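You operate a simulated robot arm through the tools that you are given. There is no shell and no other tool.

You are at the controls of a simulated robot arm. One attempt, no reset.

## Task
Put things in order on the counter. At the end: the white fine filter stands on top of the blue weight; the red weight stands where the green reel stood; the green reel stands where the white fine filter stood; the white fuse from the counter stands on top of the white carbon filter; whatever was shut is shut again. Leave all else as you found it, and nothing knocked over.

Only the result counts: the job must be done as asked and must still hold three seconds after the hand-in. Knocking over, shifting, dropping, spilling or breaking anything else fails it.

## Robot
A 6-joint arm with a two-finger parallel gripper, fixed in place. Base frame: the origin is at the foot of the arm, x ahead of it, y to its left, z up; the work surface is at about z = 0. Readings come in mm, rad, newtons and seconds.
With the tool pointing down near the work surface it reaches from about 140 to 580 mm from the base axis. Its first joint turns from -1.152 to 1.152 rad. Payload 2.1 kg.
Tool frame: the origin (TCP) lies between the finger pads and is the grasp point; the fingertips stand 30 mm ahead of it; z points along the fingers, y is the line along which they close. The gripper opens to 94 mm. The fingers are 28 mm wide and 10 mm thick; the gripper's body (50 by 96 mm) begins 55 mm behind the TCP.
Orientation is told as [roll, pitch, yaw] about the base's x, y, z axes, in that order, counted from this pose: with the fingers straight down and closing along the base's y, the tool's x points along the base's -x, its y along +y and its z along -z.

## Interface
- The arm moves only by the tool drive_tool. Its argument "increments" is a list of rows, each a list of 7 numbers: the turn, a rotation vector about the base's x, y, z in rad, then the shift along the base's x, y, z in mm, then the closure in counts, from 0 (fully open) to 255 (shut). In form: [[rx, ry, rz, tx, ty, tz, hand], ...]. A call has 1 to 20 rows; each row is the pose to reach, as a shift and turn from the pose commanded when the call began. A row lasts 0.2 s, in which the tool goes at most 50 mm and 0.15 rad; a call with a longer step from one row to the next is refused whole, and so is a gripper value outside its range. Where a pose cannot be reached the arm comes as near as it can. A force on the tool above 40 N (or 10 N above the force at the start of the call, whichever is more), or a blocked arm, ends the call early, and 0.2 s more pass. The fingers move at their own pace (about 72 mm/s each) and stop on an object; they squeeze with about 30 N. The grip force told is the motor's: it shows also when the fingers shut on nothing. Time passes only in rows, and 0.2 s behind the last, so rows that repeat a pose let the fingers close. The reply holds the time, the measured pose of the TCP, the force on the tool along the base axes, the opening and the grip force, in the units named above and with some noise, with the torque about the TCP (base axes, N m) and any sound that the robot's microphone picked up.
- Cameras (640 x 400 px; columns grow to the right, rows downward): "scene" is fixed at [74.9, -394.1, 479.7]; the picture's right is [0.54, -0.84, 0.00], its down [-0.47, -0.30, -0.83] and it looks along [0.70, 0.45, -0.56] (base axes); focal length 266 px, centre (320, 200). "wrist" rides on the gripper at [76, 14, -102] in the tool frame; the picture's right is [-0.18, 0.98, 0.00], its down [-0.75, -0.14, -0.64] and it looks along [-0.63, -0.12, 0.77] (tool axes); focal length 243 px, centre (320, 200). There is no depth. A picture from a camera that has moved, and an enlarged one, comes with that camera's place and axes in the base frame and with its lens. The place of the scene camera against the robot may be out by one fixed shift of up to 12 mm in any direction.
- get_image(camera): a new picture of that camera. It takes no simulated time.
- inspect(camera, box): a new picture of the part [left, top, right, bottom] of that camera's present view, enlarged. It takes no simulated time.
- finish_job(): hands the job in; it is judged then, once.

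Places have to be worked out from the pictures, the camera data and where the tool is seen. Open the gripper and draw the arm clear of the work before you hand the job in, unless the task says otherwise.

The tools are called after ">>>" by a JSON object that holds its "fn" and its "kwargs". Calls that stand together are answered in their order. drive_tool: Moves the arm, as the interface text tells. Its arguments: {"type":"object","properties":{"increments":{"type":"array","items":{"type":"array","items":{"type":"number"}}}},"required":["increments"]} The other tools are called the same way: get_image (camera) takes a picture; inspect (camera, box) takes an enlarged picture of a part of a camera's view; finish_job () hands the job in.

At the start:

```text
time_s: 0.0
tool_pos: [292.6, -168.7, 350.1]
tool_rot: [0.0, 0.0, 0.001]
wrist_force: [0.5, 0.1, -0.2]
torque: [-0.01, -0.03, -0.01]
opening: 94.0
grip_force: 0.1
```

scene: 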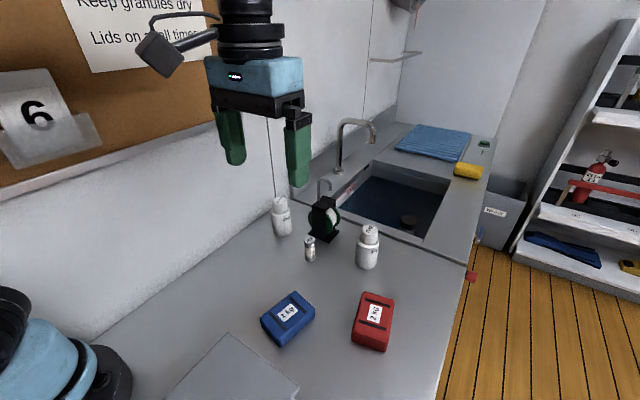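
wrist: 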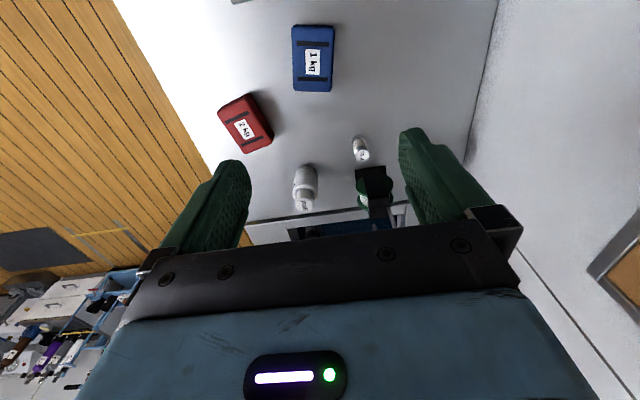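

I'll start by looking closely at the objects on the counter with both cameras.

>>> {"fn": "inspect", "kwargs": {"camera": "scene", "box": [240, 170, 420, 282]}}

>>> {"fn": "inspect", "kwargs": {"camera": "scene", "box": [160, 270, 440, 400]}}

>>> {"fn": "inspect", "kwargs": {"camera": "wrist", "box": [200, 0, 460, 240]}}

```text
3.56 times, centred on (330, 226) of scene
camera zoom: at [74.9, -394.1, 479.7], right [0.54, -0.84, 0.0], down [-0.47, -0.3, -0.83], along [0.7, 0.45, -0.56], focal length 946 px, centre (284, 108)
```

zoom: 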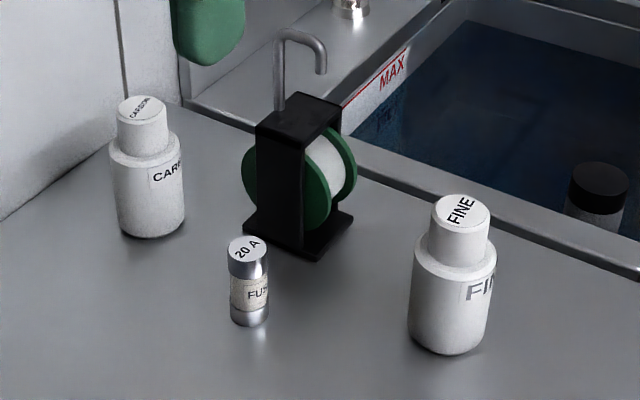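

```text
2.29 times, centred on (300, 335) of scene
camera zoom: at [74.9, -394.1, 479.7], right [0.54, -0.84, 0.0], down [-0.47, -0.3, -0.83], along [0.7, 0.45, -0.56], focal length 608 px, centre (366, -109)
```

zoom: 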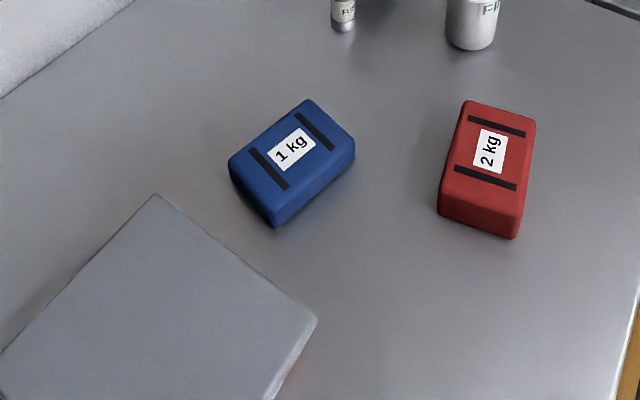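

```text
1.67 times, centred on (330, 120) of wrist
camera zoom: at [215.6, -154.2, 451.4], right [0.18, 0.98, 0.0], down [0.75, -0.14, 0.64], along [0.63, -0.12, -0.77], focal length 404 px, centre (303, 333)
```

zoom: 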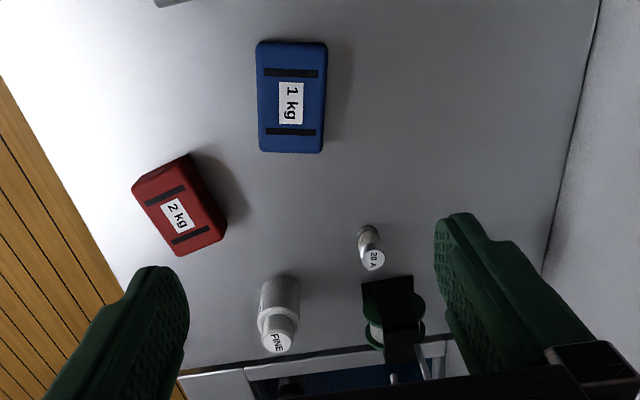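

The layout is roughly clear: carbon filter at the back left, the reel in its black stand, then the fuse, the fine filter and the weights. I'll check the sign, the grey box and other fine details before moving.

>>> {"fn": "inspect", "kwargs": {"camera": "scene", "box": [0, 0, 240, 150]}}

>>> {"fn": "inspect", "kwargs": {"camera": "scene", "box": [290, 185, 390, 250]}}

>>> {"fn": "inspect", "kwargs": {"camera": "scene", "box": [340, 90, 520, 240]}}

>>> {"fn": "inspect", "kwargs": {"camera": "scene", "box": [100, 320, 320, 400]}}

```text
2.67 times, centred on (120, 75) of scene
camera zoom: at [74.9, -394.1, 479.7], right [0.54, -0.84, 0.0], down [-0.47, -0.3, -0.83], along [0.7, 0.45, -0.56], focal length 710 px, centre (853, 533)
```

zoom: 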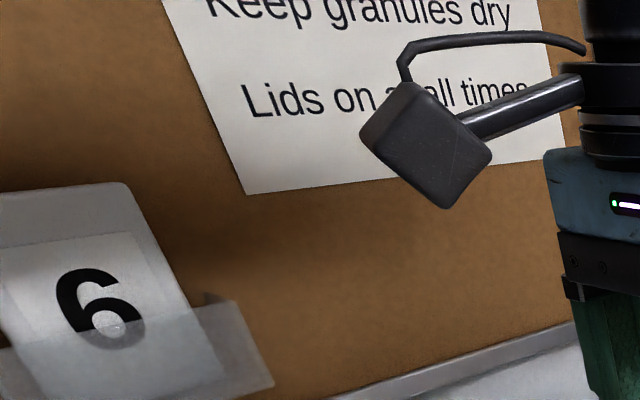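

```text
6.15 times, centred on (340, 218) of scene
camera zoom: at [74.9, -394.1, 479.7], right [0.54, -0.84, 0.0], down [-0.47, -0.3, -0.83], along [0.7, 0.45, -0.56], focal length 1638 px, centre (197, 92)
```

zoom: 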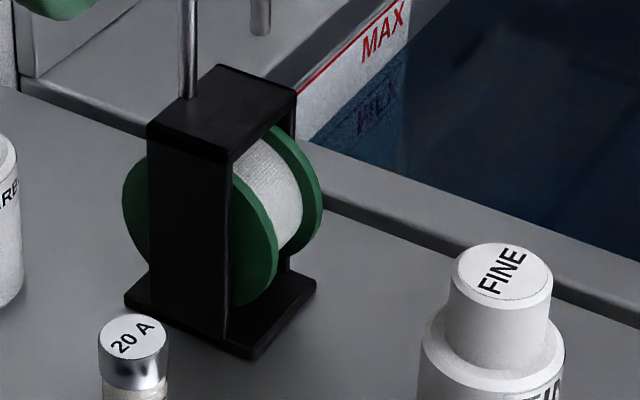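

```text
2.67 times, centred on (430, 165) of scene
camera zoom: at [74.9, -394.1, 479.7], right [0.54, -0.84, 0.0], down [-0.47, -0.3, -0.83], along [0.7, 0.45, -0.56], focal length 710 px, centre (27, 293)
```

zoom: 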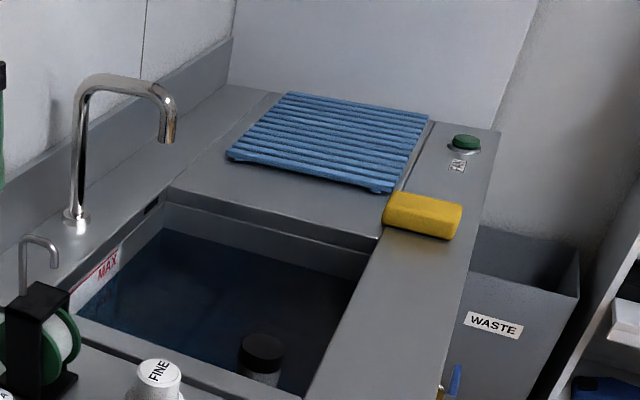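

```text
2.91 times, centred on (210, 360) of scene
camera zoom: at [74.9, -394.1, 479.7], right [0.54, -0.84, 0.0], down [-0.47, -0.3, -0.83], along [0.7, 0.45, -0.56], focal length 774 px, centre (640, -266)
```

zoom: 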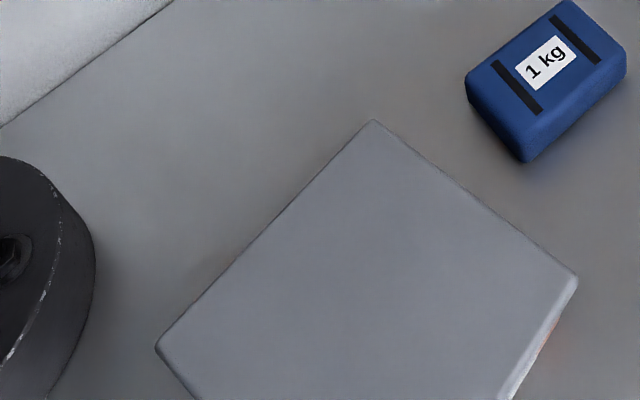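

The reel sits in a black frame close to the sink edge and the small tap. I'll move the tool forward at height, so the wrist camera looks down on the back group.

>>> {"fn": "drive_tool", "kwargs": {"increments": [[0, 0, 0, 30, 10, 0, 0], [0, 0, 0, 65, 22, 0, 0], [0, 0, 0, 100, 35, 0, 0], [0, 0, 0, 127, 48, 0, 0], [0, 0, 0, 127, 48, 0, 0]]}}

>>> {"fn": "get_image", "kwargs": {"camera": "wrist"}}

>>> {"fn": "get_image", "kwargs": {"camera": "scene"}}

```text
time_s: 1.2
tool_pos: [418.5, -120.0, 350.6]
tool_rot: [0.0, 0.0, 0.0]
wrist_force: [0.1, 0.0, -0.3]
torque: [0.0, 0.01, 0.0]
opening: 93.9
grip_force: 0.0
```

```text
taken
camera wrist: at [343.2, -105.7, 451.6], right [0.18, 0.98, 0.0], down [0.75, -0.14, 0.64], along [0.63, -0.12, -0.77], focal length 243 px, centre (320, 200)
```

wrist: 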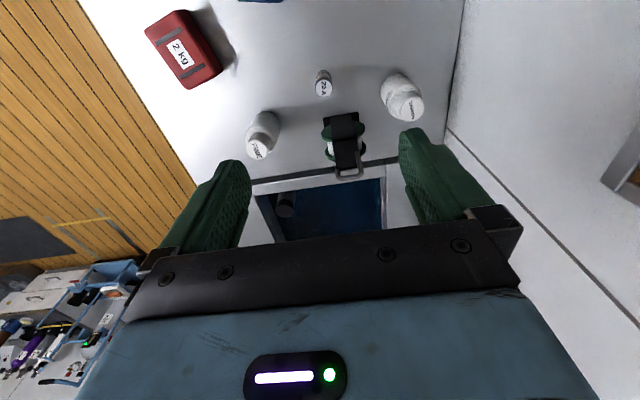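

```text
taken
```

scene: 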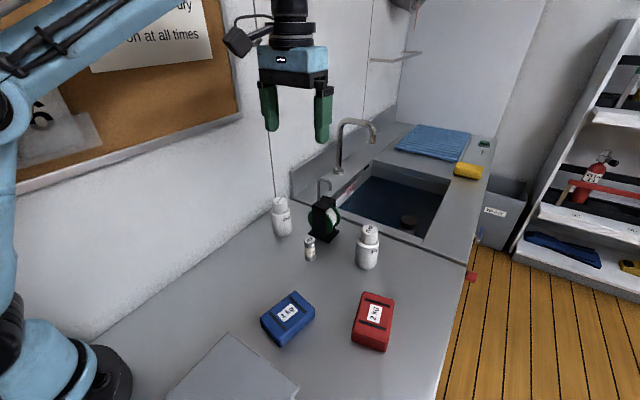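

Now I'll enlarge this wrist view to measure the objects.

>>> {"fn": "inspect", "kwargs": {"camera": "wrist", "box": [230, 50, 440, 190]}}

>>> {"fn": "inspect", "kwargs": {"camera": "wrist", "box": [310, 95, 380, 190]}}

>>> {"fn": "inspect", "kwargs": {"camera": "wrist", "box": [120, 0, 260, 100]}}

```text
2.86 times, centred on (335, 120) of wrist
camera zoom: at [343.2, -105.7, 451.6], right [0.18, 0.98, 0.0], down [0.75, -0.14, 0.64], along [0.63, -0.12, -0.77], focal length 693 px, centre (277, 429)
```

zoom: 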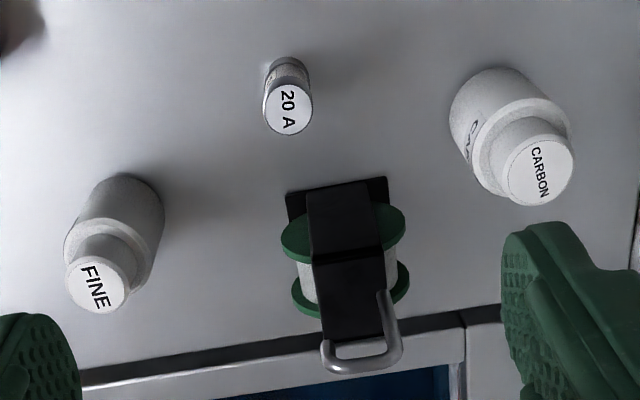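

```text
4.21 times, centred on (345, 142) of wrist
camera zoom: at [343.2, -105.7, 451.6], right [0.18, 0.98, 0.0], down [0.75, -0.14, 0.64], along [0.63, -0.12, -0.77], focal length 1022 px, centre (215, 442)
```

zoom: 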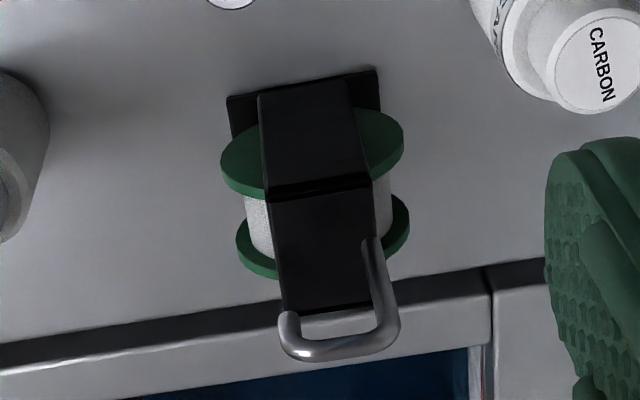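

```text
4.00 times, centred on (190, 50) of wrist
camera zoom: at [343.2, -105.7, 451.6], right [0.18, 0.98, 0.0], down [0.75, -0.14, 0.64], along [0.63, -0.12, -0.77], focal length 970 px, centre (840, 800)
```

zoom: 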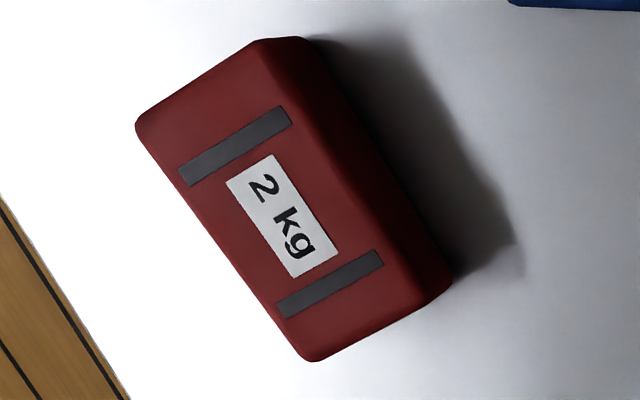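

The wrist pictures triangulate as follows:

| Item | Place (mm) | Height (mm) |
|---|---|---|
| Fine filter | (511, -239) | about 103 |
| Carbon filter | (490, 1) | about 103 |
| Fuse | (450, -119) | about 60 |
| Reel frame | (548, -99), with a hook on top | hook top about 170 |

Next I'll move over the weights to measure them.

>>> {"fn": "drive_tool", "kwargs": {"increments": [[0, 0, 0, -24, -26, -10, 0], [0, 0, 0, -48, -52, -20, 0], [0, 0, 0, -72, -78, -30, 0], [0, 0, 0, -96, -104, -40, 0], [0, 0, 0, -118, -130, -50, 0], [0, 0, 0, -118, -130, -50, 0]]}}

>>> {"fn": "get_image", "kwargs": {"camera": "wrist"}}

>>> {"fn": "inspect", "kwargs": {"camera": "wrist", "box": [200, 0, 440, 150]}}

```text
time_s: 2.6
tool_pos: [300.9, -252.5, 300.7]
tool_rot: [0.0, 0.0, -0.001]
wrist_force: [0.5, -0.3, 0.3]
torque: [0.01, 0.01, -0.02]
opening: 93.9
grip_force: 0.0
```

```text
taken
camera wrist: at [224.5, -237.4, 402.0], right [0.18, 0.98, 0.0], down [0.75, -0.14, 0.64], along [0.63, -0.12, -0.77], focal length 243 px, centre (320, 200)
```

wrist: 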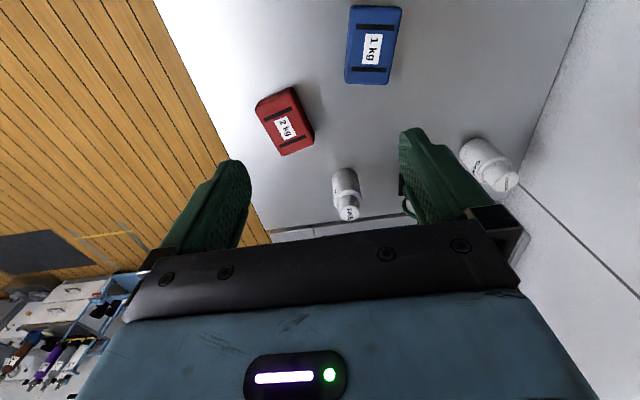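

```text
2.67 times, centred on (320, 75) of wrist
camera zoom: at [224.5, -237.4, 402.0], right [0.18, 0.98, 0.0], down [0.75, -0.14, 0.64], along [0.63, -0.12, -0.77], focal length 647 px, centre (320, 533)
```

zoom: 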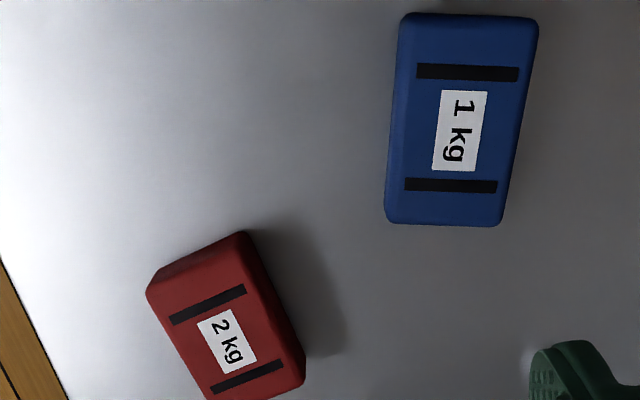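

The weights are measured: blue at (290, -180), turned -12°, and red at (371, -321), turned +12°. Both tops are at about z = 33. Now I'll move above the fine filter at (511, -239) and check the alignment.

>>> {"fn": "drive_tool", "kwargs": {"increments": [[0, 0, 0, 35, 2, -10, 0], [0, 0, 0, 75, 4, -25, 0], [0, 0, 0, 115, 6, -45, 0], [0, 0, 0, 155, 8, -65, 0], [0, 0, 0, 190, 10, -85, 0], [0, 0, 0, 209.4, 11.7, -100, 0], [0, 0, 0, 209.4, 11.7, -100, 0]]}}

>>> {"fn": "get_image", "kwargs": {"camera": "wrist"}}

>>> {"fn": "get_image", "kwargs": {"camera": "scene"}}

```text
time_s: 4.2
tool_pos: [510.5, -238.5, 199.0]
tool_rot: [0.0, -0.001, -0.001]
wrist_force: [-0.3, 0.0, 1.1]
torque: [0.0, -0.01, 0.0]
opening: 94.2
grip_force: 0.0
```

```text
taken
camera wrist: at [433.9, -224.6, 301.5], right [0.18, 0.98, 0.0], down [0.75, -0.14, 0.64], along [0.63, -0.12, -0.77], focal length 243 px, centre (320, 200)
```

wrist: 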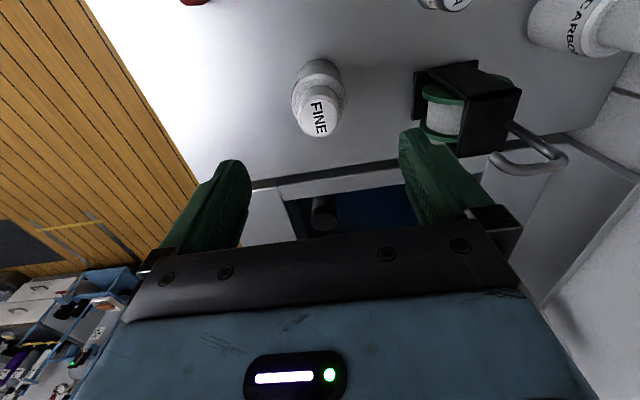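

```text
taken
```

scene: 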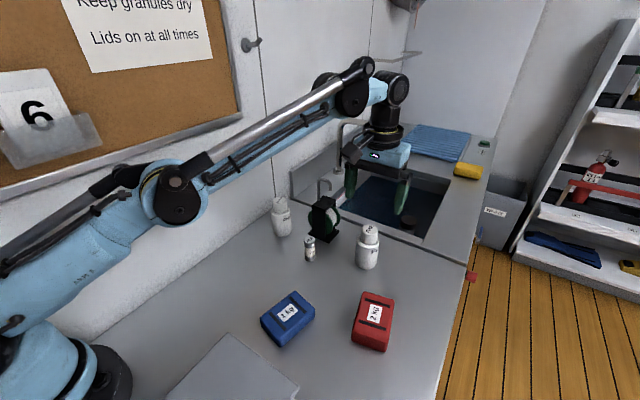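

>>> {"fn": "inspect", "kwargs": {"camera": "wrist", "box": [260, 40, 380, 150]}}

>>> {"fn": "inspect", "kwargs": {"camera": "wrist", "box": [400, 30, 600, 190]}}

```text
3.64 times, centred on (320, 95) of wrist
camera zoom: at [433.9, -224.6, 301.5], right [0.18, 0.98, 0.0], down [0.75, -0.14, 0.64], along [0.63, -0.12, -0.77], focal length 882 px, centre (320, 582)
```

zoom: 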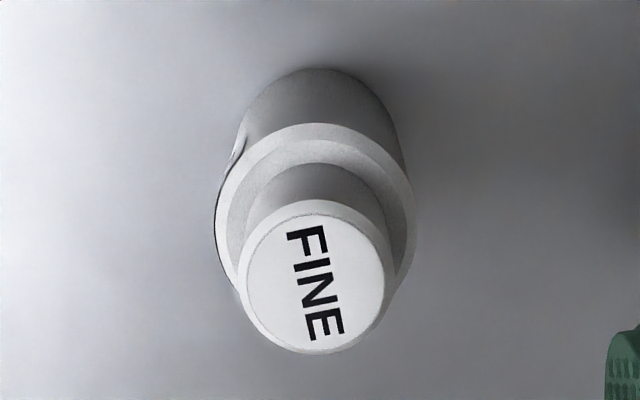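

```text
2.50 times, centred on (500, 110) of wrist
camera zoom: at [433.9, -224.6, 301.5], right [0.18, 0.98, 0.0], down [0.75, -0.14, 0.64], along [0.63, -0.12, -0.77], focal length 606 px, centre (-130, 425)
```

zoom: 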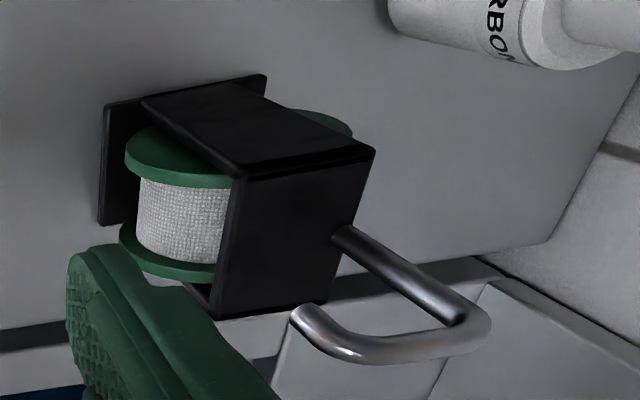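

The cap centre lines up with the tool axis to within 1–2 mm, and the body is about 50 mm wide. I'll descend with the fingers either side of the body, keeping the palm above the cap, and stop before closing.

>>> {"fn": "drive_tool", "kwargs": {"increments": [[0, 0, 0, -1.5, -0.3, -35, 0], [0, 0, 0, -1.5, -0.3, -70, 0], [0, 0, 0, -1.5, -0.3, -100, 0], [0, 0, 0, -1.5, -0.3, -125, 0], [0, 0, 0, -1.5, -0.3, -142, 0], [0, 0, 0, -1.5, -0.3, -142, 0]]}}

>>> {"fn": "get_image", "kwargs": {"camera": "wrist"}}

>>> {"fn": "inspect", "kwargs": {"camera": "scene", "box": [260, 130, 460, 290]}}

```text
time_s: 5.6
tool_pos: [509.5, -239.1, 58.2]
tool_rot: [0.0, 0.001, 0.0]
wrist_force: [0.3, -0.1, -0.3]
torque: [0.03, 0.02, -0.02]
opening: 93.8
grip_force: 0.1
```

```text
taken
camera wrist: at [432.8, -224.4, 159.2], right [0.18, 0.98, 0.0], down [0.75, -0.14, 0.64], along [0.63, -0.12, -0.77], focal length 243 px, centre (320, 200)
```

wrist: 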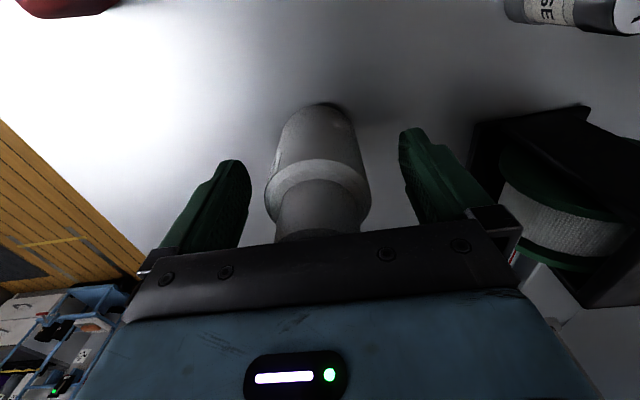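

```text
2.50 times, centred on (360, 210) of scene
camera zoom: at [74.9, -394.1, 479.7], right [0.54, -0.84, 0.0], down [-0.47, -0.3, -0.83], along [0.7, 0.45, -0.56], focal length 665 px, centre (220, 175)
```

zoom: 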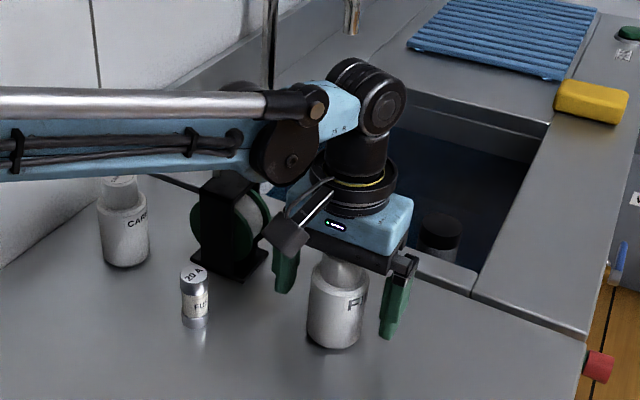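

The fingers straddle the filter body evenly, with no contact force and the palm clear above the cap. Now I'll close the gripper.

>>> {"fn": "drive_tool", "kwargs": {"increments": [[0, 0, 0, 0, 0, 0, 120], [0, 0, 0, 0, 0, 0, 200], [0, 0, 0, 0, 0, 0, 255], [0, 0, 0, 0, 0, 0, 255], [0, 0, 0, 0, 0, 0, 255]]}}

```text
time_s: 6.8
tool_pos: [510.2, -238.9, 57.4]
tool_rot: [0.0, -0.001, 0.0]
wrist_force: [0.0, 0.0, -0.2]
torque: [0.0, 0.0, 0.03]
opening: 50.7
grip_force: 30.0
```

The grip holds at 50.7 mm with 30 N. I'll lift straight up and check.

>>> {"fn": "drive_tool", "kwargs": {"increments": [[0, 0, 0, 0, 0, 5, 255], [0, 0, 0, 0, 0, 20, 255], [0, 0, 0, 0, 0, 40, 255], [0, 0, 0, 0, 0, 60, 255], [0, 0, 0, 0, 0, 80, 255], [0, 0, 0, 0, 0, 90, 255]]}}

>>> {"fn": "get_image", "kwargs": {"camera": "scene"}}

>>> {"fn": "get_image", "kwargs": {"camera": "wrist"}}

```text
time_s: 8.2
tool_pos: [508.2, -238.9, 147.4]
tool_rot: [0.0, 0.001, -0.001]
wrist_force: [0.1, 0.5, 0.3]
torque: [-0.02, -0.01, 0.04]
opening: 50.4
grip_force: 30.5
```

```text
taken
```

scene: 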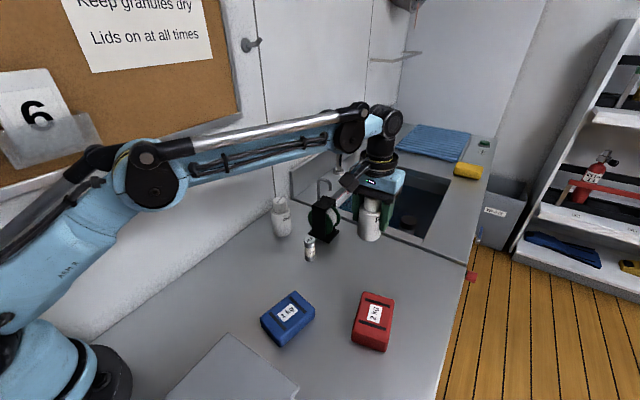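

```text
taken
camera wrist: at [432.5, -224.5, 249.5], right [0.18, 0.98, 0.0], down [0.75, -0.14, 0.64], along [0.63, -0.12, -0.77], focal length 243 px, centre (320, 200)
```

wrist: 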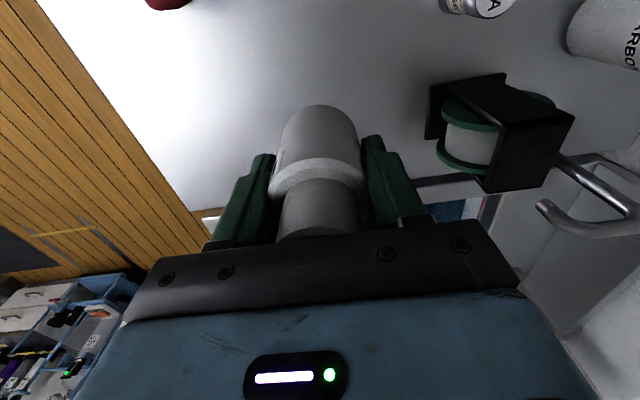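

>>> {"fn": "inspect", "kwargs": {"camera": "wrist", "box": [240, 80, 400, 250]}}

>>> {"fn": "inspect", "kwargs": {"camera": "scene", "box": [320, 150, 440, 260]}}

```text
2.35 times, centred on (320, 165) of wrist
camera zoom: at [432.5, -224.5, 249.5], right [0.18, 0.98, 0.0], down [0.75, -0.14, 0.64], along [0.63, -0.12, -0.77], focal length 571 px, centre (320, 282)
```

zoom: 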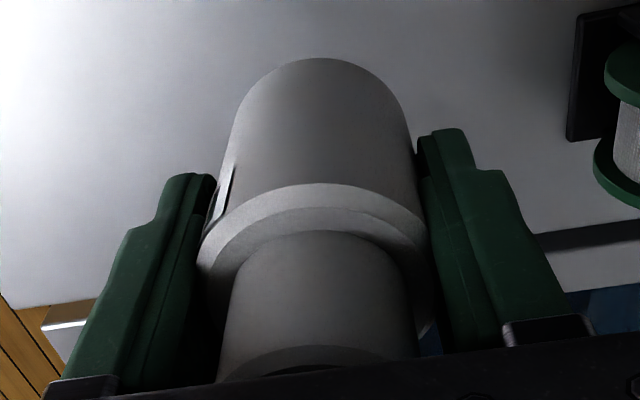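

```text
3.64 times, centred on (380, 205) of scene
camera zoom: at [74.9, -394.1, 479.7], right [0.54, -0.84, 0.0], down [-0.47, -0.3, -0.83], along [0.7, 0.45, -0.56], focal length 968 px, centre (102, 182)
```

zoom: 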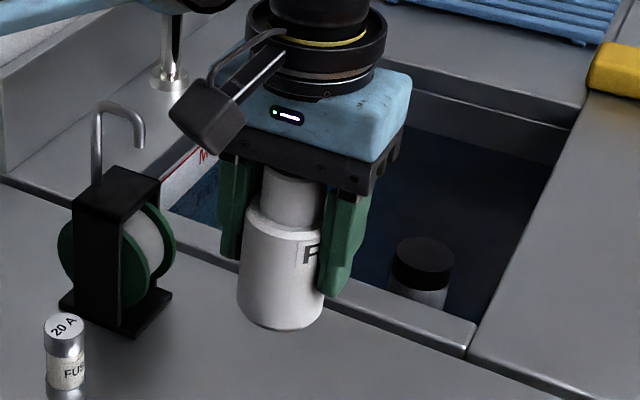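

The filter hangs straight and is centred in the hand. I'll carry it smoothly to above the blue weight at (290, -180).

>>> {"fn": "drive_tool", "kwargs": {"increments": [[0, 0, 0, -6, 1.6, 0, 255], [0, 0, 0, -18, 4.9, 0, 255], [0, 0, 0, -36, 9.8, 0, 255], [0, 0, 0, -58, 15.8, 0, 255], [0, 0, 0, -80, 21.7, 0, 255], [0, 0, 0, -102, 27.7, 0, 255], [0, 0, 0, -124, 33.7, 0, 255], [0, 0, 0, -146, 39.6, 0, 255], [0, 0, 0, -168, 45.6, 0, 255], [0, 0, 0, -188, 51, 0, 255], [0, 0, 0, -204, 55.4, 0, 255], [0, 0, 0, -214, 58.1, 0, 255], [0, 0, 0, -220.2, 59.8, 0, 255], [0, 0, 0, -220.2, 59.8, -10, 255], [0, 0, 0, -220.2, 59.8, -20, 255], [0, 0, 0, -220.2, 59.8, -30, 255], [0, 0, 0, -220.2, 59.8, -30, 255]]}}

>>> {"fn": "get_image", "kwargs": {"camera": "scene"}}

>>> {"fn": "get_image", "kwargs": {"camera": "wrist"}}

```text
time_s: 11.8
tool_pos: [289.2, -178.9, 118.0]
tool_rot: [0.0, -0.001, 0.001]
wrist_force: [-1.0, -0.3, -1.3]
torque: [0.0, 0.0, -0.04]
opening: 50.5
grip_force: 29.5
```

```text
taken
```

scene: 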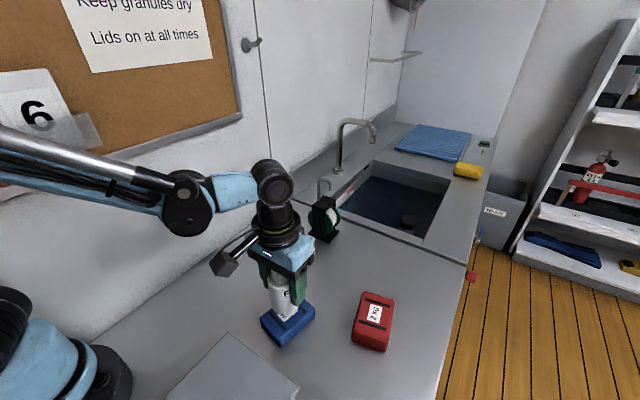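

```text
taken
camera wrist: at [212.0, -164.9, 219.2], right [0.18, 0.98, 0.0], down [0.75, -0.14, 0.64], along [0.63, -0.12, -0.77], focal length 243 px, centre (320, 200)
```

wrist: 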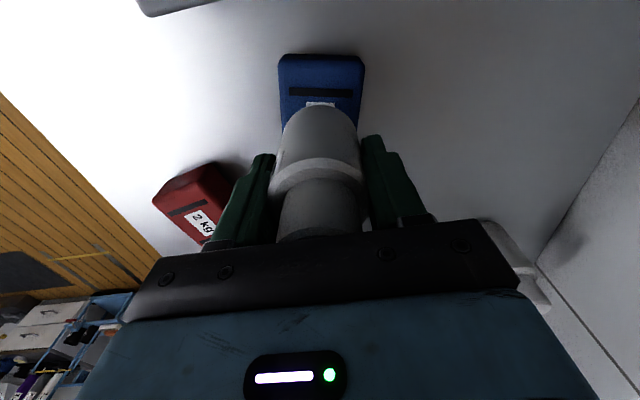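

>>> {"fn": "inspect", "kwargs": {"camera": "wrist", "box": [240, 40, 400, 150]}}

>>> {"fn": "inspect", "kwargs": {"camera": "scene", "box": [230, 240, 350, 360]}}

```text
3.64 times, centred on (320, 95) of wrist
camera zoom: at [212.0, -164.9, 219.2], right [0.18, 0.98, 0.0], down [0.75, -0.14, 0.64], along [0.63, -0.12, -0.77], focal length 882 px, centre (320, 582)
```

zoom: 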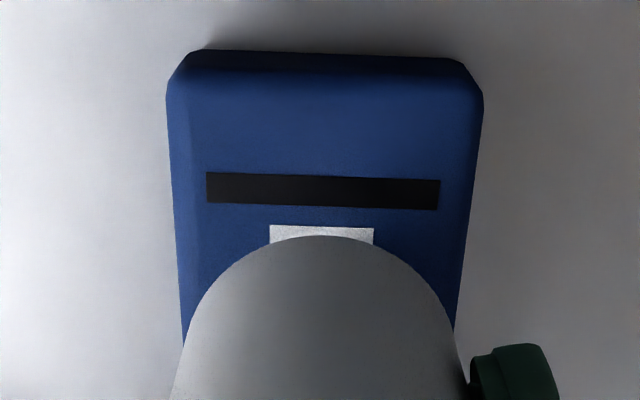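

```text
3.33 times, centred on (290, 300) of scene
camera zoom: at [74.9, -394.1, 479.7], right [0.54, -0.84, 0.0], down [-0.47, -0.3, -0.83], along [0.7, 0.45, -0.56], focal length 887 px, centre (420, -133)
```

zoom: 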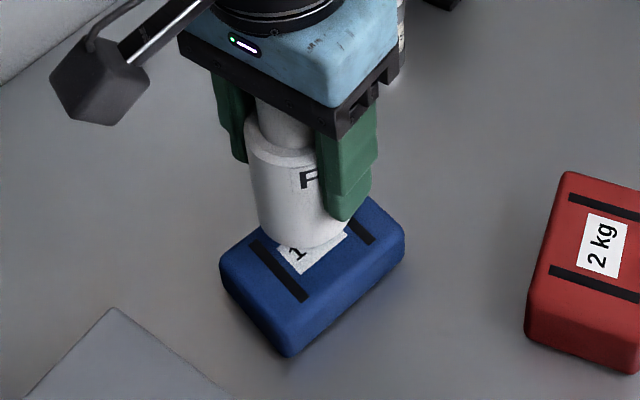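

The filter is centred over the blue weight to within about 1 mm, and the weight's top is near z = 31. I'll lower it in small steps and watch the force.

>>> {"fn": "drive_tool", "kwargs": {"increments": [[0, 0, 0, 0, 0, -8, 255], [0, 0, 0, 0, 0, -15, 255], [0, 0, 0, 0, 0, -20, 255], [0, 0, 0, 0, 0, -22, 255], [0, 0, 0, 0, 0, -22, 255]]}}

>>> {"fn": "inspect", "kwargs": {"camera": "scene", "box": [250, 260, 330, 350]}}

```text
time_s: 13.0
tool_pos: [289.2, -179.8, 96.1]
tool_rot: [0.002, 0.001, 0.001]
wrist_force: [0.2, -0.1, -0.7]
torque: [0.02, 0.01, 0.01]
opening: 50.4
grip_force: 29.8
```

```text
4.44 times, centred on (290, 305) of scene
camera zoom: at [74.9, -394.1, 479.7], right [0.54, -0.84, 0.0], down [-0.47, -0.3, -0.83], along [0.7, 0.45, -0.56], focal length 1183 px, centre (453, -267)
```

zoom: 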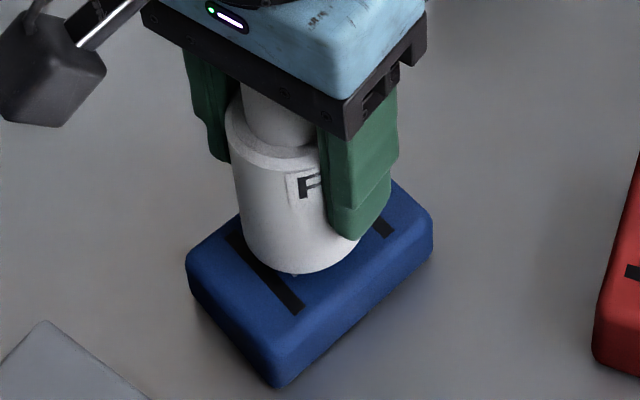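

There's no contact yet and the filter base is at about z = 39. I'll continue down in 1 mm steps.

>>> {"fn": "drive_tool", "kwargs": {"increments": [[0, 0, 0, 0, 0, -1, 255], [0, 0, 0, 0, 0, -2, 255], [0, 0, 0, 0, 0, -3, 255], [0, 0, 0, 0, 0, -4, 255]]}}

```text
time_s: 14.0
tool_pos: [288.0, -179.6, 92.3]
tool_rot: [0.001, -0.001, -0.001]
wrist_force: [-0.3, 0.6, -1.1]
torque: [-0.02, -0.02, 0.01]
opening: 50.4
grip_force: 29.5
```

>>> {"fn": "drive_tool", "kwargs": {"increments": [[0, 0, 0, 0, 0, -1, 255], [0, 0, 0, 0, 0, -2, 255], [0, 0, 0, 0, 0, -2, 255]]}}

>>> {"fn": "inspect", "kwargs": {"camera": "scene", "box": [250, 260, 330, 350]}}

```text
time_s: 14.8
tool_pos: [289.3, -179.5, 89.3]
tool_rot: [-0.001, -0.001, 0.0]
wrist_force: [-0.2, 0.0, -1.0]
torque: [-0.02, -0.02, 0.03]
opening: 50.3
grip_force: 29.7
```

```text
4.44 times, centred on (290, 305) of scene
camera zoom: at [74.9, -394.1, 479.7], right [0.54, -0.84, 0.0], down [-0.47, -0.3, -0.83], along [0.7, 0.45, -0.56], focal length 1183 px, centre (453, -267)
```

zoom: 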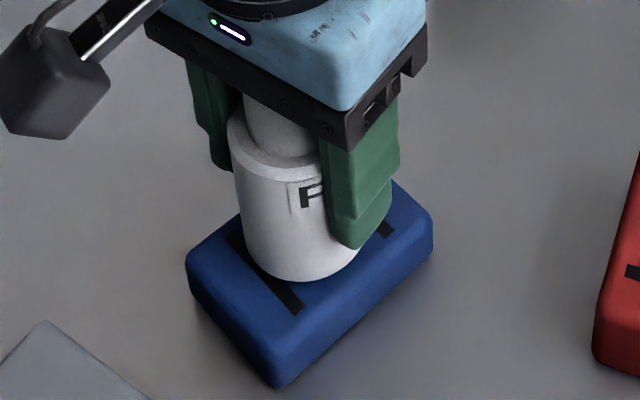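

>>> {"fn": "drive_tool", "kwargs": {"increments": [[0, 0, 0, 0, 0, -0.7, 255], [0, 0, 0, 0, 0, -1.4, 255], [0, 0, 0, 0, 0, -1.4, 255]]}}

```text
time_s: 15.6
tool_pos: [289.5, -179.8, 87.5]
tool_rot: [0.0, -0.002, 0.0]
wrist_force: [-0.6, 0.5, -0.8]
torque: [-0.01, 0.0, -0.06]
opening: 50.3
grip_force: 29.9
```

>>> {"fn": "drive_tool", "kwargs": {"increments": [[0, 0, 0, 0, 0, -0.7, 255], [0, 0, 0, 0, 0, -1.4, 255], [0, 0, 0, 0, 0, -1.4, 255]]}}

>>> {"fn": "inspect", "kwargs": {"camera": "scene", "box": [265, 290, 320, 345]}}

```text
time_s: 16.4
tool_pos: [289.3, -179.9, 86.8]
tool_rot: [0.001, -0.001, 0.0]
wrist_force: [-0.7, 0.3, -2.1]
torque: [-0.01, -0.01, 0.02]
opening: 50.5
grip_force: 30.3
```

```text
7.27 times, centred on (292, 318) of scene
camera zoom: at [74.9, -394.1, 479.7], right [0.54, -0.84, 0.0], down [-0.47, -0.3, -0.83], along [0.7, 0.45, -0.56], focal length 1936 px, centre (520, -654)
```

zoom: 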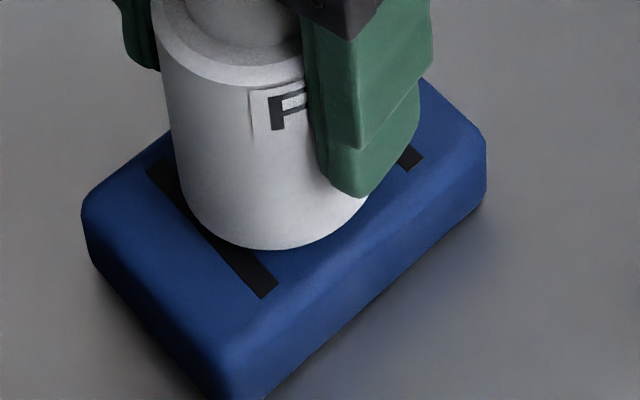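

>>> {"fn": "drive_tool", "kwargs": {"increments": [[0, 0, 0, 0, 0, -0.6, 255], [0, 0, 0, 0, 0, -0.6, 255]]}}

```text
time_s: 17.0
tool_pos: [289.8, -179.6, 86.6]
tool_rot: [0.0, 0.001, 0.0]
wrist_force: [-2.6, 0.2, 27.4]
torque: [0.01, 0.18, -0.05]
opening: 50.3
grip_force: 30.3
```

Contact registered at 27 N, so the filter is seated on the blue weight. I'll ease off slightly and open the fingers.

>>> {"fn": "drive_tool", "kwargs": {"increments": [[0, 0, 0, 0, 0, 0.5, 255], [0, 0, 0, 0, 0, 0.5, 255], [0, 0, 0, 0, 0, 0.5, 200], [0, 0, 0, 0, 0, 0.5, 120], [0, 0, 0, 0, 0, 0.5, 40], [0, 0, 0, 0, 0, 0.5, 0], [0, 0, 0, 0, 0, 0.5, 0]]}}

>>> {"fn": "inspect", "kwargs": {"camera": "scene", "box": [240, 240, 340, 350]}}

>>> {"fn": "get_image", "kwargs": {"camera": "wrist"}}

```text
time_s: 18.6
tool_pos: [288.8, -179.0, 86.2]
tool_rot: [0.0, 0.001, 0.0]
wrist_force: [0.2, 0.2, 0.3]
torque: [-0.01, 0.05, 0.03]
opening: 93.8
grip_force: 0.1
```

```text
3.64 times, centred on (290, 295) of scene
camera zoom: at [74.9, -394.1, 479.7], right [0.54, -0.84, 0.0], down [-0.47, -0.3, -0.83], along [0.7, 0.45, -0.56], focal length 968 px, centre (429, -146)
```

zoom: 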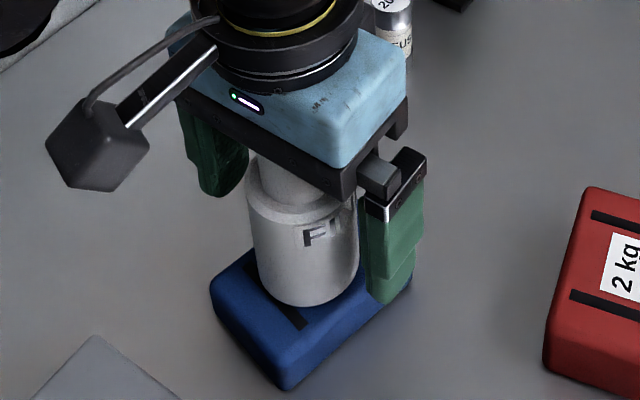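

```text
taken
camera wrist: at [212.4, -164.8, 188.4], right [0.18, 0.98, 0.0], down [0.75, -0.14, 0.64], along [0.63, -0.12, -0.77], focal length 243 px, centre (320, 200)
```

wrist: 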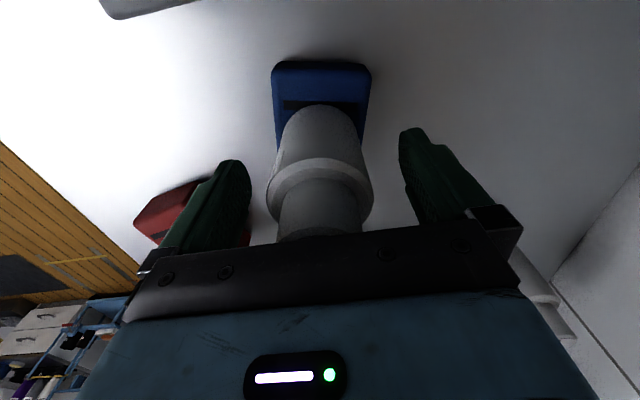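

The fine filter stands on the blue weight. I'll rise clear, then move above the reel while turning the tool 90°, so the fingers can close across the hook along x.

>>> {"fn": "drive_tool", "kwargs": {"increments": [[0, 0, 0, 0, 0, 30, 0], [0, 0, 0, 0, 0, 65, 0], [0, 0, 0, 0, 0, 100, 0], [0, 0, 0, 0, 0, 140, 0], [0, 0, 0, 0, 0, 175, 0], [0, 0, 0.1428, 20, 6, 175, 0], [0, 0, 0.2856, 44, 13, 175, 0], [0, 0, 0.4284, 68, 21, 175, 0], [0, 0, 0.5712, 92, 29, 175, 0], [0, 0, 0.714, 116, 36, 175, 0], [0, 0, 0.8568, 140, 44, 175, 0], [0, 0, 0.9996, 165, 52, 175, 0], [0, 0, 1.1424, 190, 60, 175, 0], [0, 0, 1.2852, 215, 67, 175, 0], [0, 0, 1.428, 238, 75, 175, 0], [0, 0, 1.5708, 256.7, 80.5, 175, 0], [0, 0, 1.5708, 256.7, 80.5, 175, 0]]}}

>>> {"fn": "get_image", "kwargs": {"camera": "wrist"}}

>>> {"fn": "get_image", "kwargs": {"camera": "scene"}}

```text
time_s: 22.2
tool_pos: [529.8, -96.1, 253.6]
tool_rot: [-0.001, 0.0, 1.575]
wrist_force: [0.5, 0.2, 0.4]
torque: [0.03, -0.01, 0.02]
opening: 94.1
grip_force: 0.1
out of reach, approached as far as the arm can: row 15, 16, 17
```

```text
taken
camera wrist: at [516.0, -171.6, 354.5], right [-0.98, 0.18, 0.0], down [0.14, 0.75, 0.64], along [0.12, 0.63, -0.77], focal length 243 px, centre (320, 200)
```

wrist: 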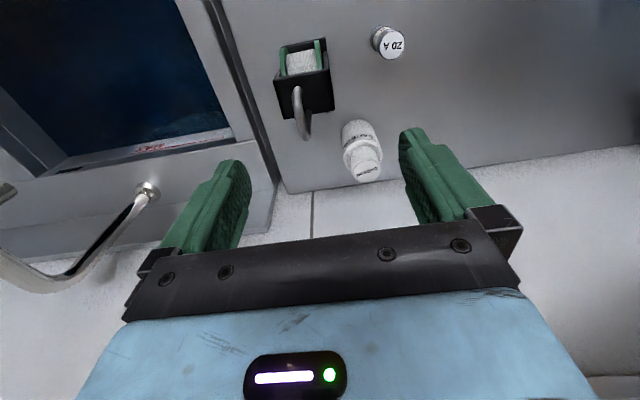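

```text
taken
```

scene: 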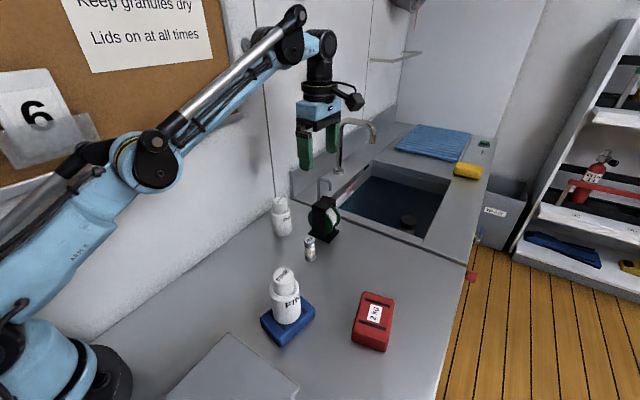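

The arm stopped at its reach limit at this height, about 538 mm out, but lower down it reaches further. I'll look closely at the hook from here.

>>> {"fn": "inspect", "kwargs": {"camera": "wrist", "box": [250, 20, 370, 150]}}

>>> {"fn": "inspect", "kwargs": {"camera": "scene", "box": [290, 170, 360, 250]}}

```text
3.08 times, centred on (310, 85) of wrist
camera zoom: at [516.0, -171.6, 354.5], right [-0.98, 0.18, 0.0], down [0.14, 0.75, 0.64], along [0.12, 0.63, -0.77], focal length 746 px, centre (351, 554)
```

zoom: 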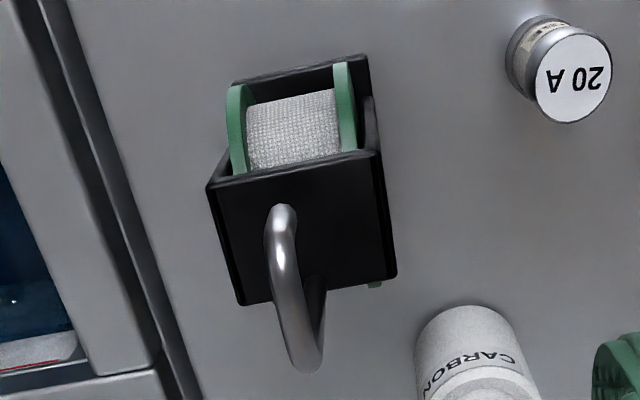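

```text
5.00 times, centred on (325, 210) of scene
camera zoom: at [74.8, -394.1, 479.7], right [0.54, -0.84, 0.0], down [-0.47, -0.3, -0.83], along [0.7, 0.45, -0.56], focal length 1331 px, centre (295, 150)
```

zoom: 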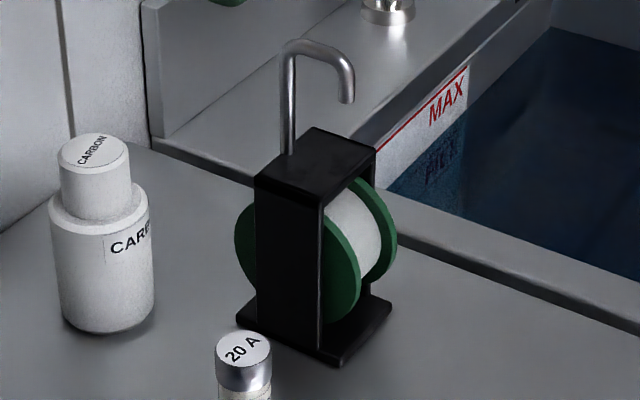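

The hook stem is at about (544, -81) and the crossbar is at z ≈ 165, running toward -y. The reel centre is about (544, -98.5). I'll first move to a pose that is certainly reachable, so I know the commanded position.

>>> {"fn": "drive_tool", "kwargs": {"increments": [[0, 0, 0, -21, 9, -15, 0], [0, 0, 0, -21, 9, -35, 0], [0, 0, 0, -21, 9, -35, 0]]}}

```text
time_s: 23.0
tool_pos: [508.5, -87.9, 218.2]
tool_rot: [0.0, 0.0, 1.572]
wrist_force: [-0.4, 0.4, -1.1]
torque: [0.02, -0.01, 0.0]
opening: 93.8
grip_force: 0.1
```

The commanded pose follows the pose actually reached. I'll go over the hook at (540, -90, 205) and check before descending.

>>> {"fn": "drive_tool", "kwargs": {"increments": [[0, 0, 0, 16, -1, -6, 0], [0, 0, 0, 31.5, -2, -12, 0], [0, 0, 0, 31.5, -2, -12, 0]]}}

>>> {"fn": "get_image", "kwargs": {"camera": "wrist"}}

>>> {"fn": "inspect", "kwargs": {"camera": "scene", "box": [270, 100, 410, 250]}}

```text
time_s: 23.8
tool_pos: [540.2, -89.6, 206.6]
tool_rot: [0.0, 0.001, 1.571]
wrist_force: [0.3, 0.6, 0.2]
torque: [0.02, -0.01, 0.02]
opening: 94.0
grip_force: 0.0
```

```text
taken
camera wrist: at [525.8, -164.8, 308.2], right [-0.98, 0.18, 0.0], down [0.14, 0.75, 0.64], along [0.12, 0.63, -0.77], focal length 243 px, centre (320, 200)
```

wrist: 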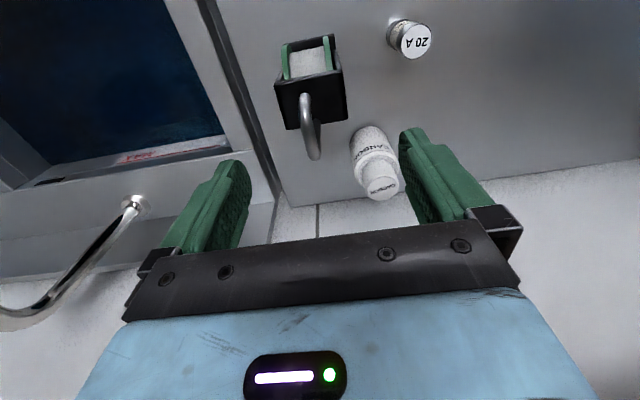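

```text
2.67 times, centred on (340, 175) of scene
camera zoom: at [74.9, -394.1, 479.7], right [0.54, -0.84, 0.0], down [-0.47, -0.3, -0.83], along [0.7, 0.45, -0.56], focal length 710 px, centre (267, 267)
```

zoom: 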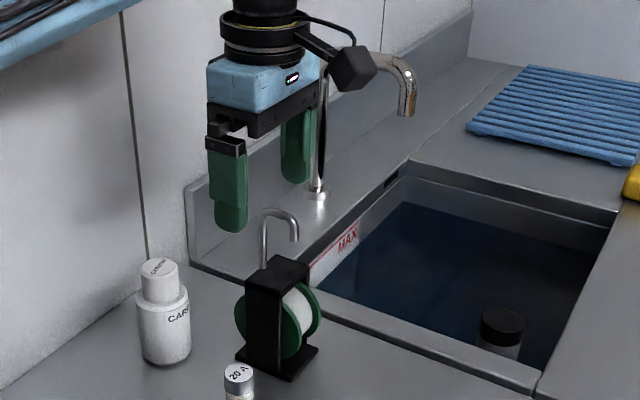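

>>> {"fn": "inspect", "kwargs": {"camera": "wrist", "box": [260, 30, 360, 170]}}

```text
2.86 times, centred on (310, 100) of wrist
camera zoom: at [525.8, -164.8, 308.2], right [-0.98, 0.18, 0.0], down [0.14, 0.75, 0.64], along [0.12, 0.63, -0.77], focal length 693 px, centre (349, 486)
```

zoom: 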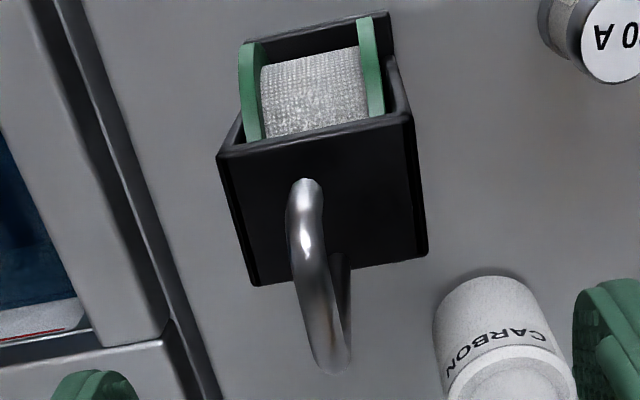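

The hook plane is at x ≈ 544.5, between the open fingers. I'll descend around it to z ≈ 145.

>>> {"fn": "drive_tool", "kwargs": {"increments": [[0, 0, 0, 2, -0.3, -12, 0], [0, 0, 0, 4.3, -0.5, -25, 0], [0, 0, 0, 4.3, -0.5, -38, 0], [0, 0, 0, 4.3, -0.5, -50, 0], [0, 0, 0, 4.3, -0.5, -61, 0], [0, 0, 0, 4.3, -0.5, -61, 0]]}}

>>> {"fn": "get_image", "kwargs": {"camera": "wrist"}}

>>> {"fn": "inspect", "kwargs": {"camera": "scene", "box": [270, 130, 410, 260]}}

```text
time_s: 25.2
tool_pos: [545.0, -90.8, 145.2]
tool_rot: [0.0, 0.0, 1.569]
wrist_force: [-0.5, 0.5, -0.4]
torque: [-0.02, -0.01, 0.01]
opening: 94.0
grip_force: 0.0
```

```text
taken
camera wrist: at [530.4, -165.7, 246.9], right [-0.98, 0.18, 0.0], down [0.14, 0.75, 0.64], along [0.12, 0.63, -0.77], focal length 243 px, centre (320, 200)
```

wrist: 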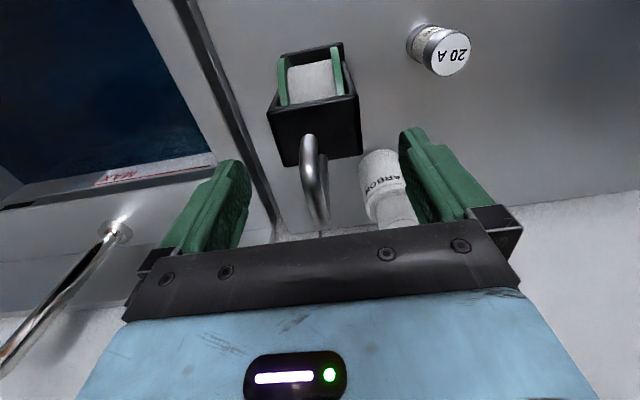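

```text
3.08 times, centred on (340, 195) of scene
camera zoom: at [74.9, -394.1, 479.7], right [0.54, -0.84, 0.0], down [-0.47, -0.3, -0.83], along [0.7, 0.45, -0.56], focal length 819 px, centre (258, 215)
```

zoom: 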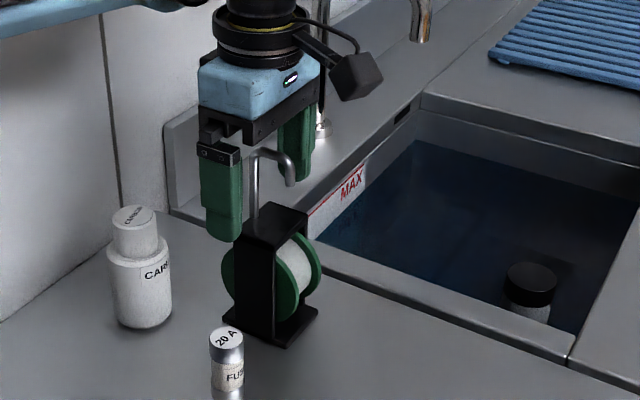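

The hook is between the fingers with no contact. I'll close gently onto it.

>>> {"fn": "drive_tool", "kwargs": {"increments": [[0, 0, 0, 0, 0, 0, 80], [0, 0, 0, 0, 0, 0, 150], [0, 0, 0, 0, 0, 0, 200], [0, 0, 0, 0, 0, 0, 225], [0, 0, 0, 0, 0, 0, 255], [0, 0, 0, 0, 0, 0, 255], [0, 0, 0, 0, 0, 0, 255]]}}

>>> {"fn": "get_image", "kwargs": {"camera": "wrist"}}

>>> {"fn": "inspect", "kwargs": {"camera": "scene", "box": [270, 130, 410, 260]}}

```text
time_s: 26.8
tool_pos: [545.4, -89.8, 145.8]
tool_rot: [0.0, -0.002, 1.57]
wrist_force: [-0.8, -0.2, 0.0]
torque: [-0.01, 0.0, 0.02]
opening: 11.5
grip_force: 30.5
```

```text
taken
camera wrist: at [530.4, -165.7, 247.1], right [-0.98, 0.18, 0.0], down [0.14, 0.75, 0.64], along [0.12, 0.63, -0.77], focal length 243 px, centre (320, 200)
```

wrist: 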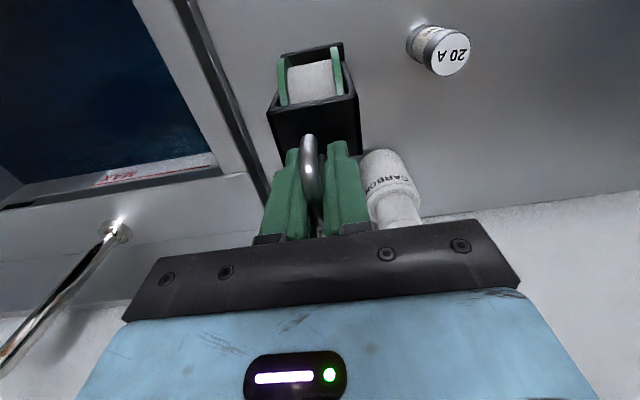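

```text
3.08 times, centred on (340, 195) of scene
camera zoom: at [74.9, -394.1, 479.7], right [0.54, -0.84, 0.0], down [-0.47, -0.3, -0.83], along [0.7, 0.45, -0.56], focal length 819 px, centre (258, 215)
```

zoom: 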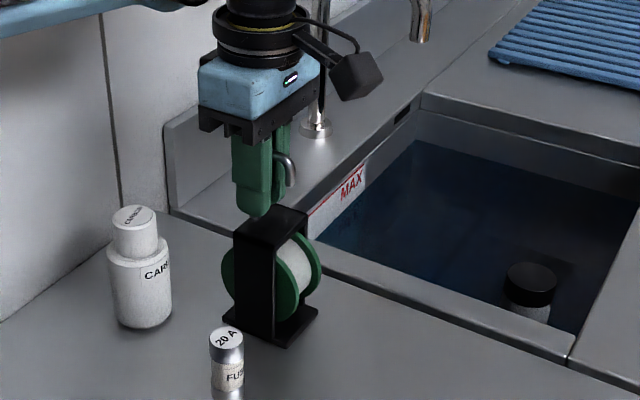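

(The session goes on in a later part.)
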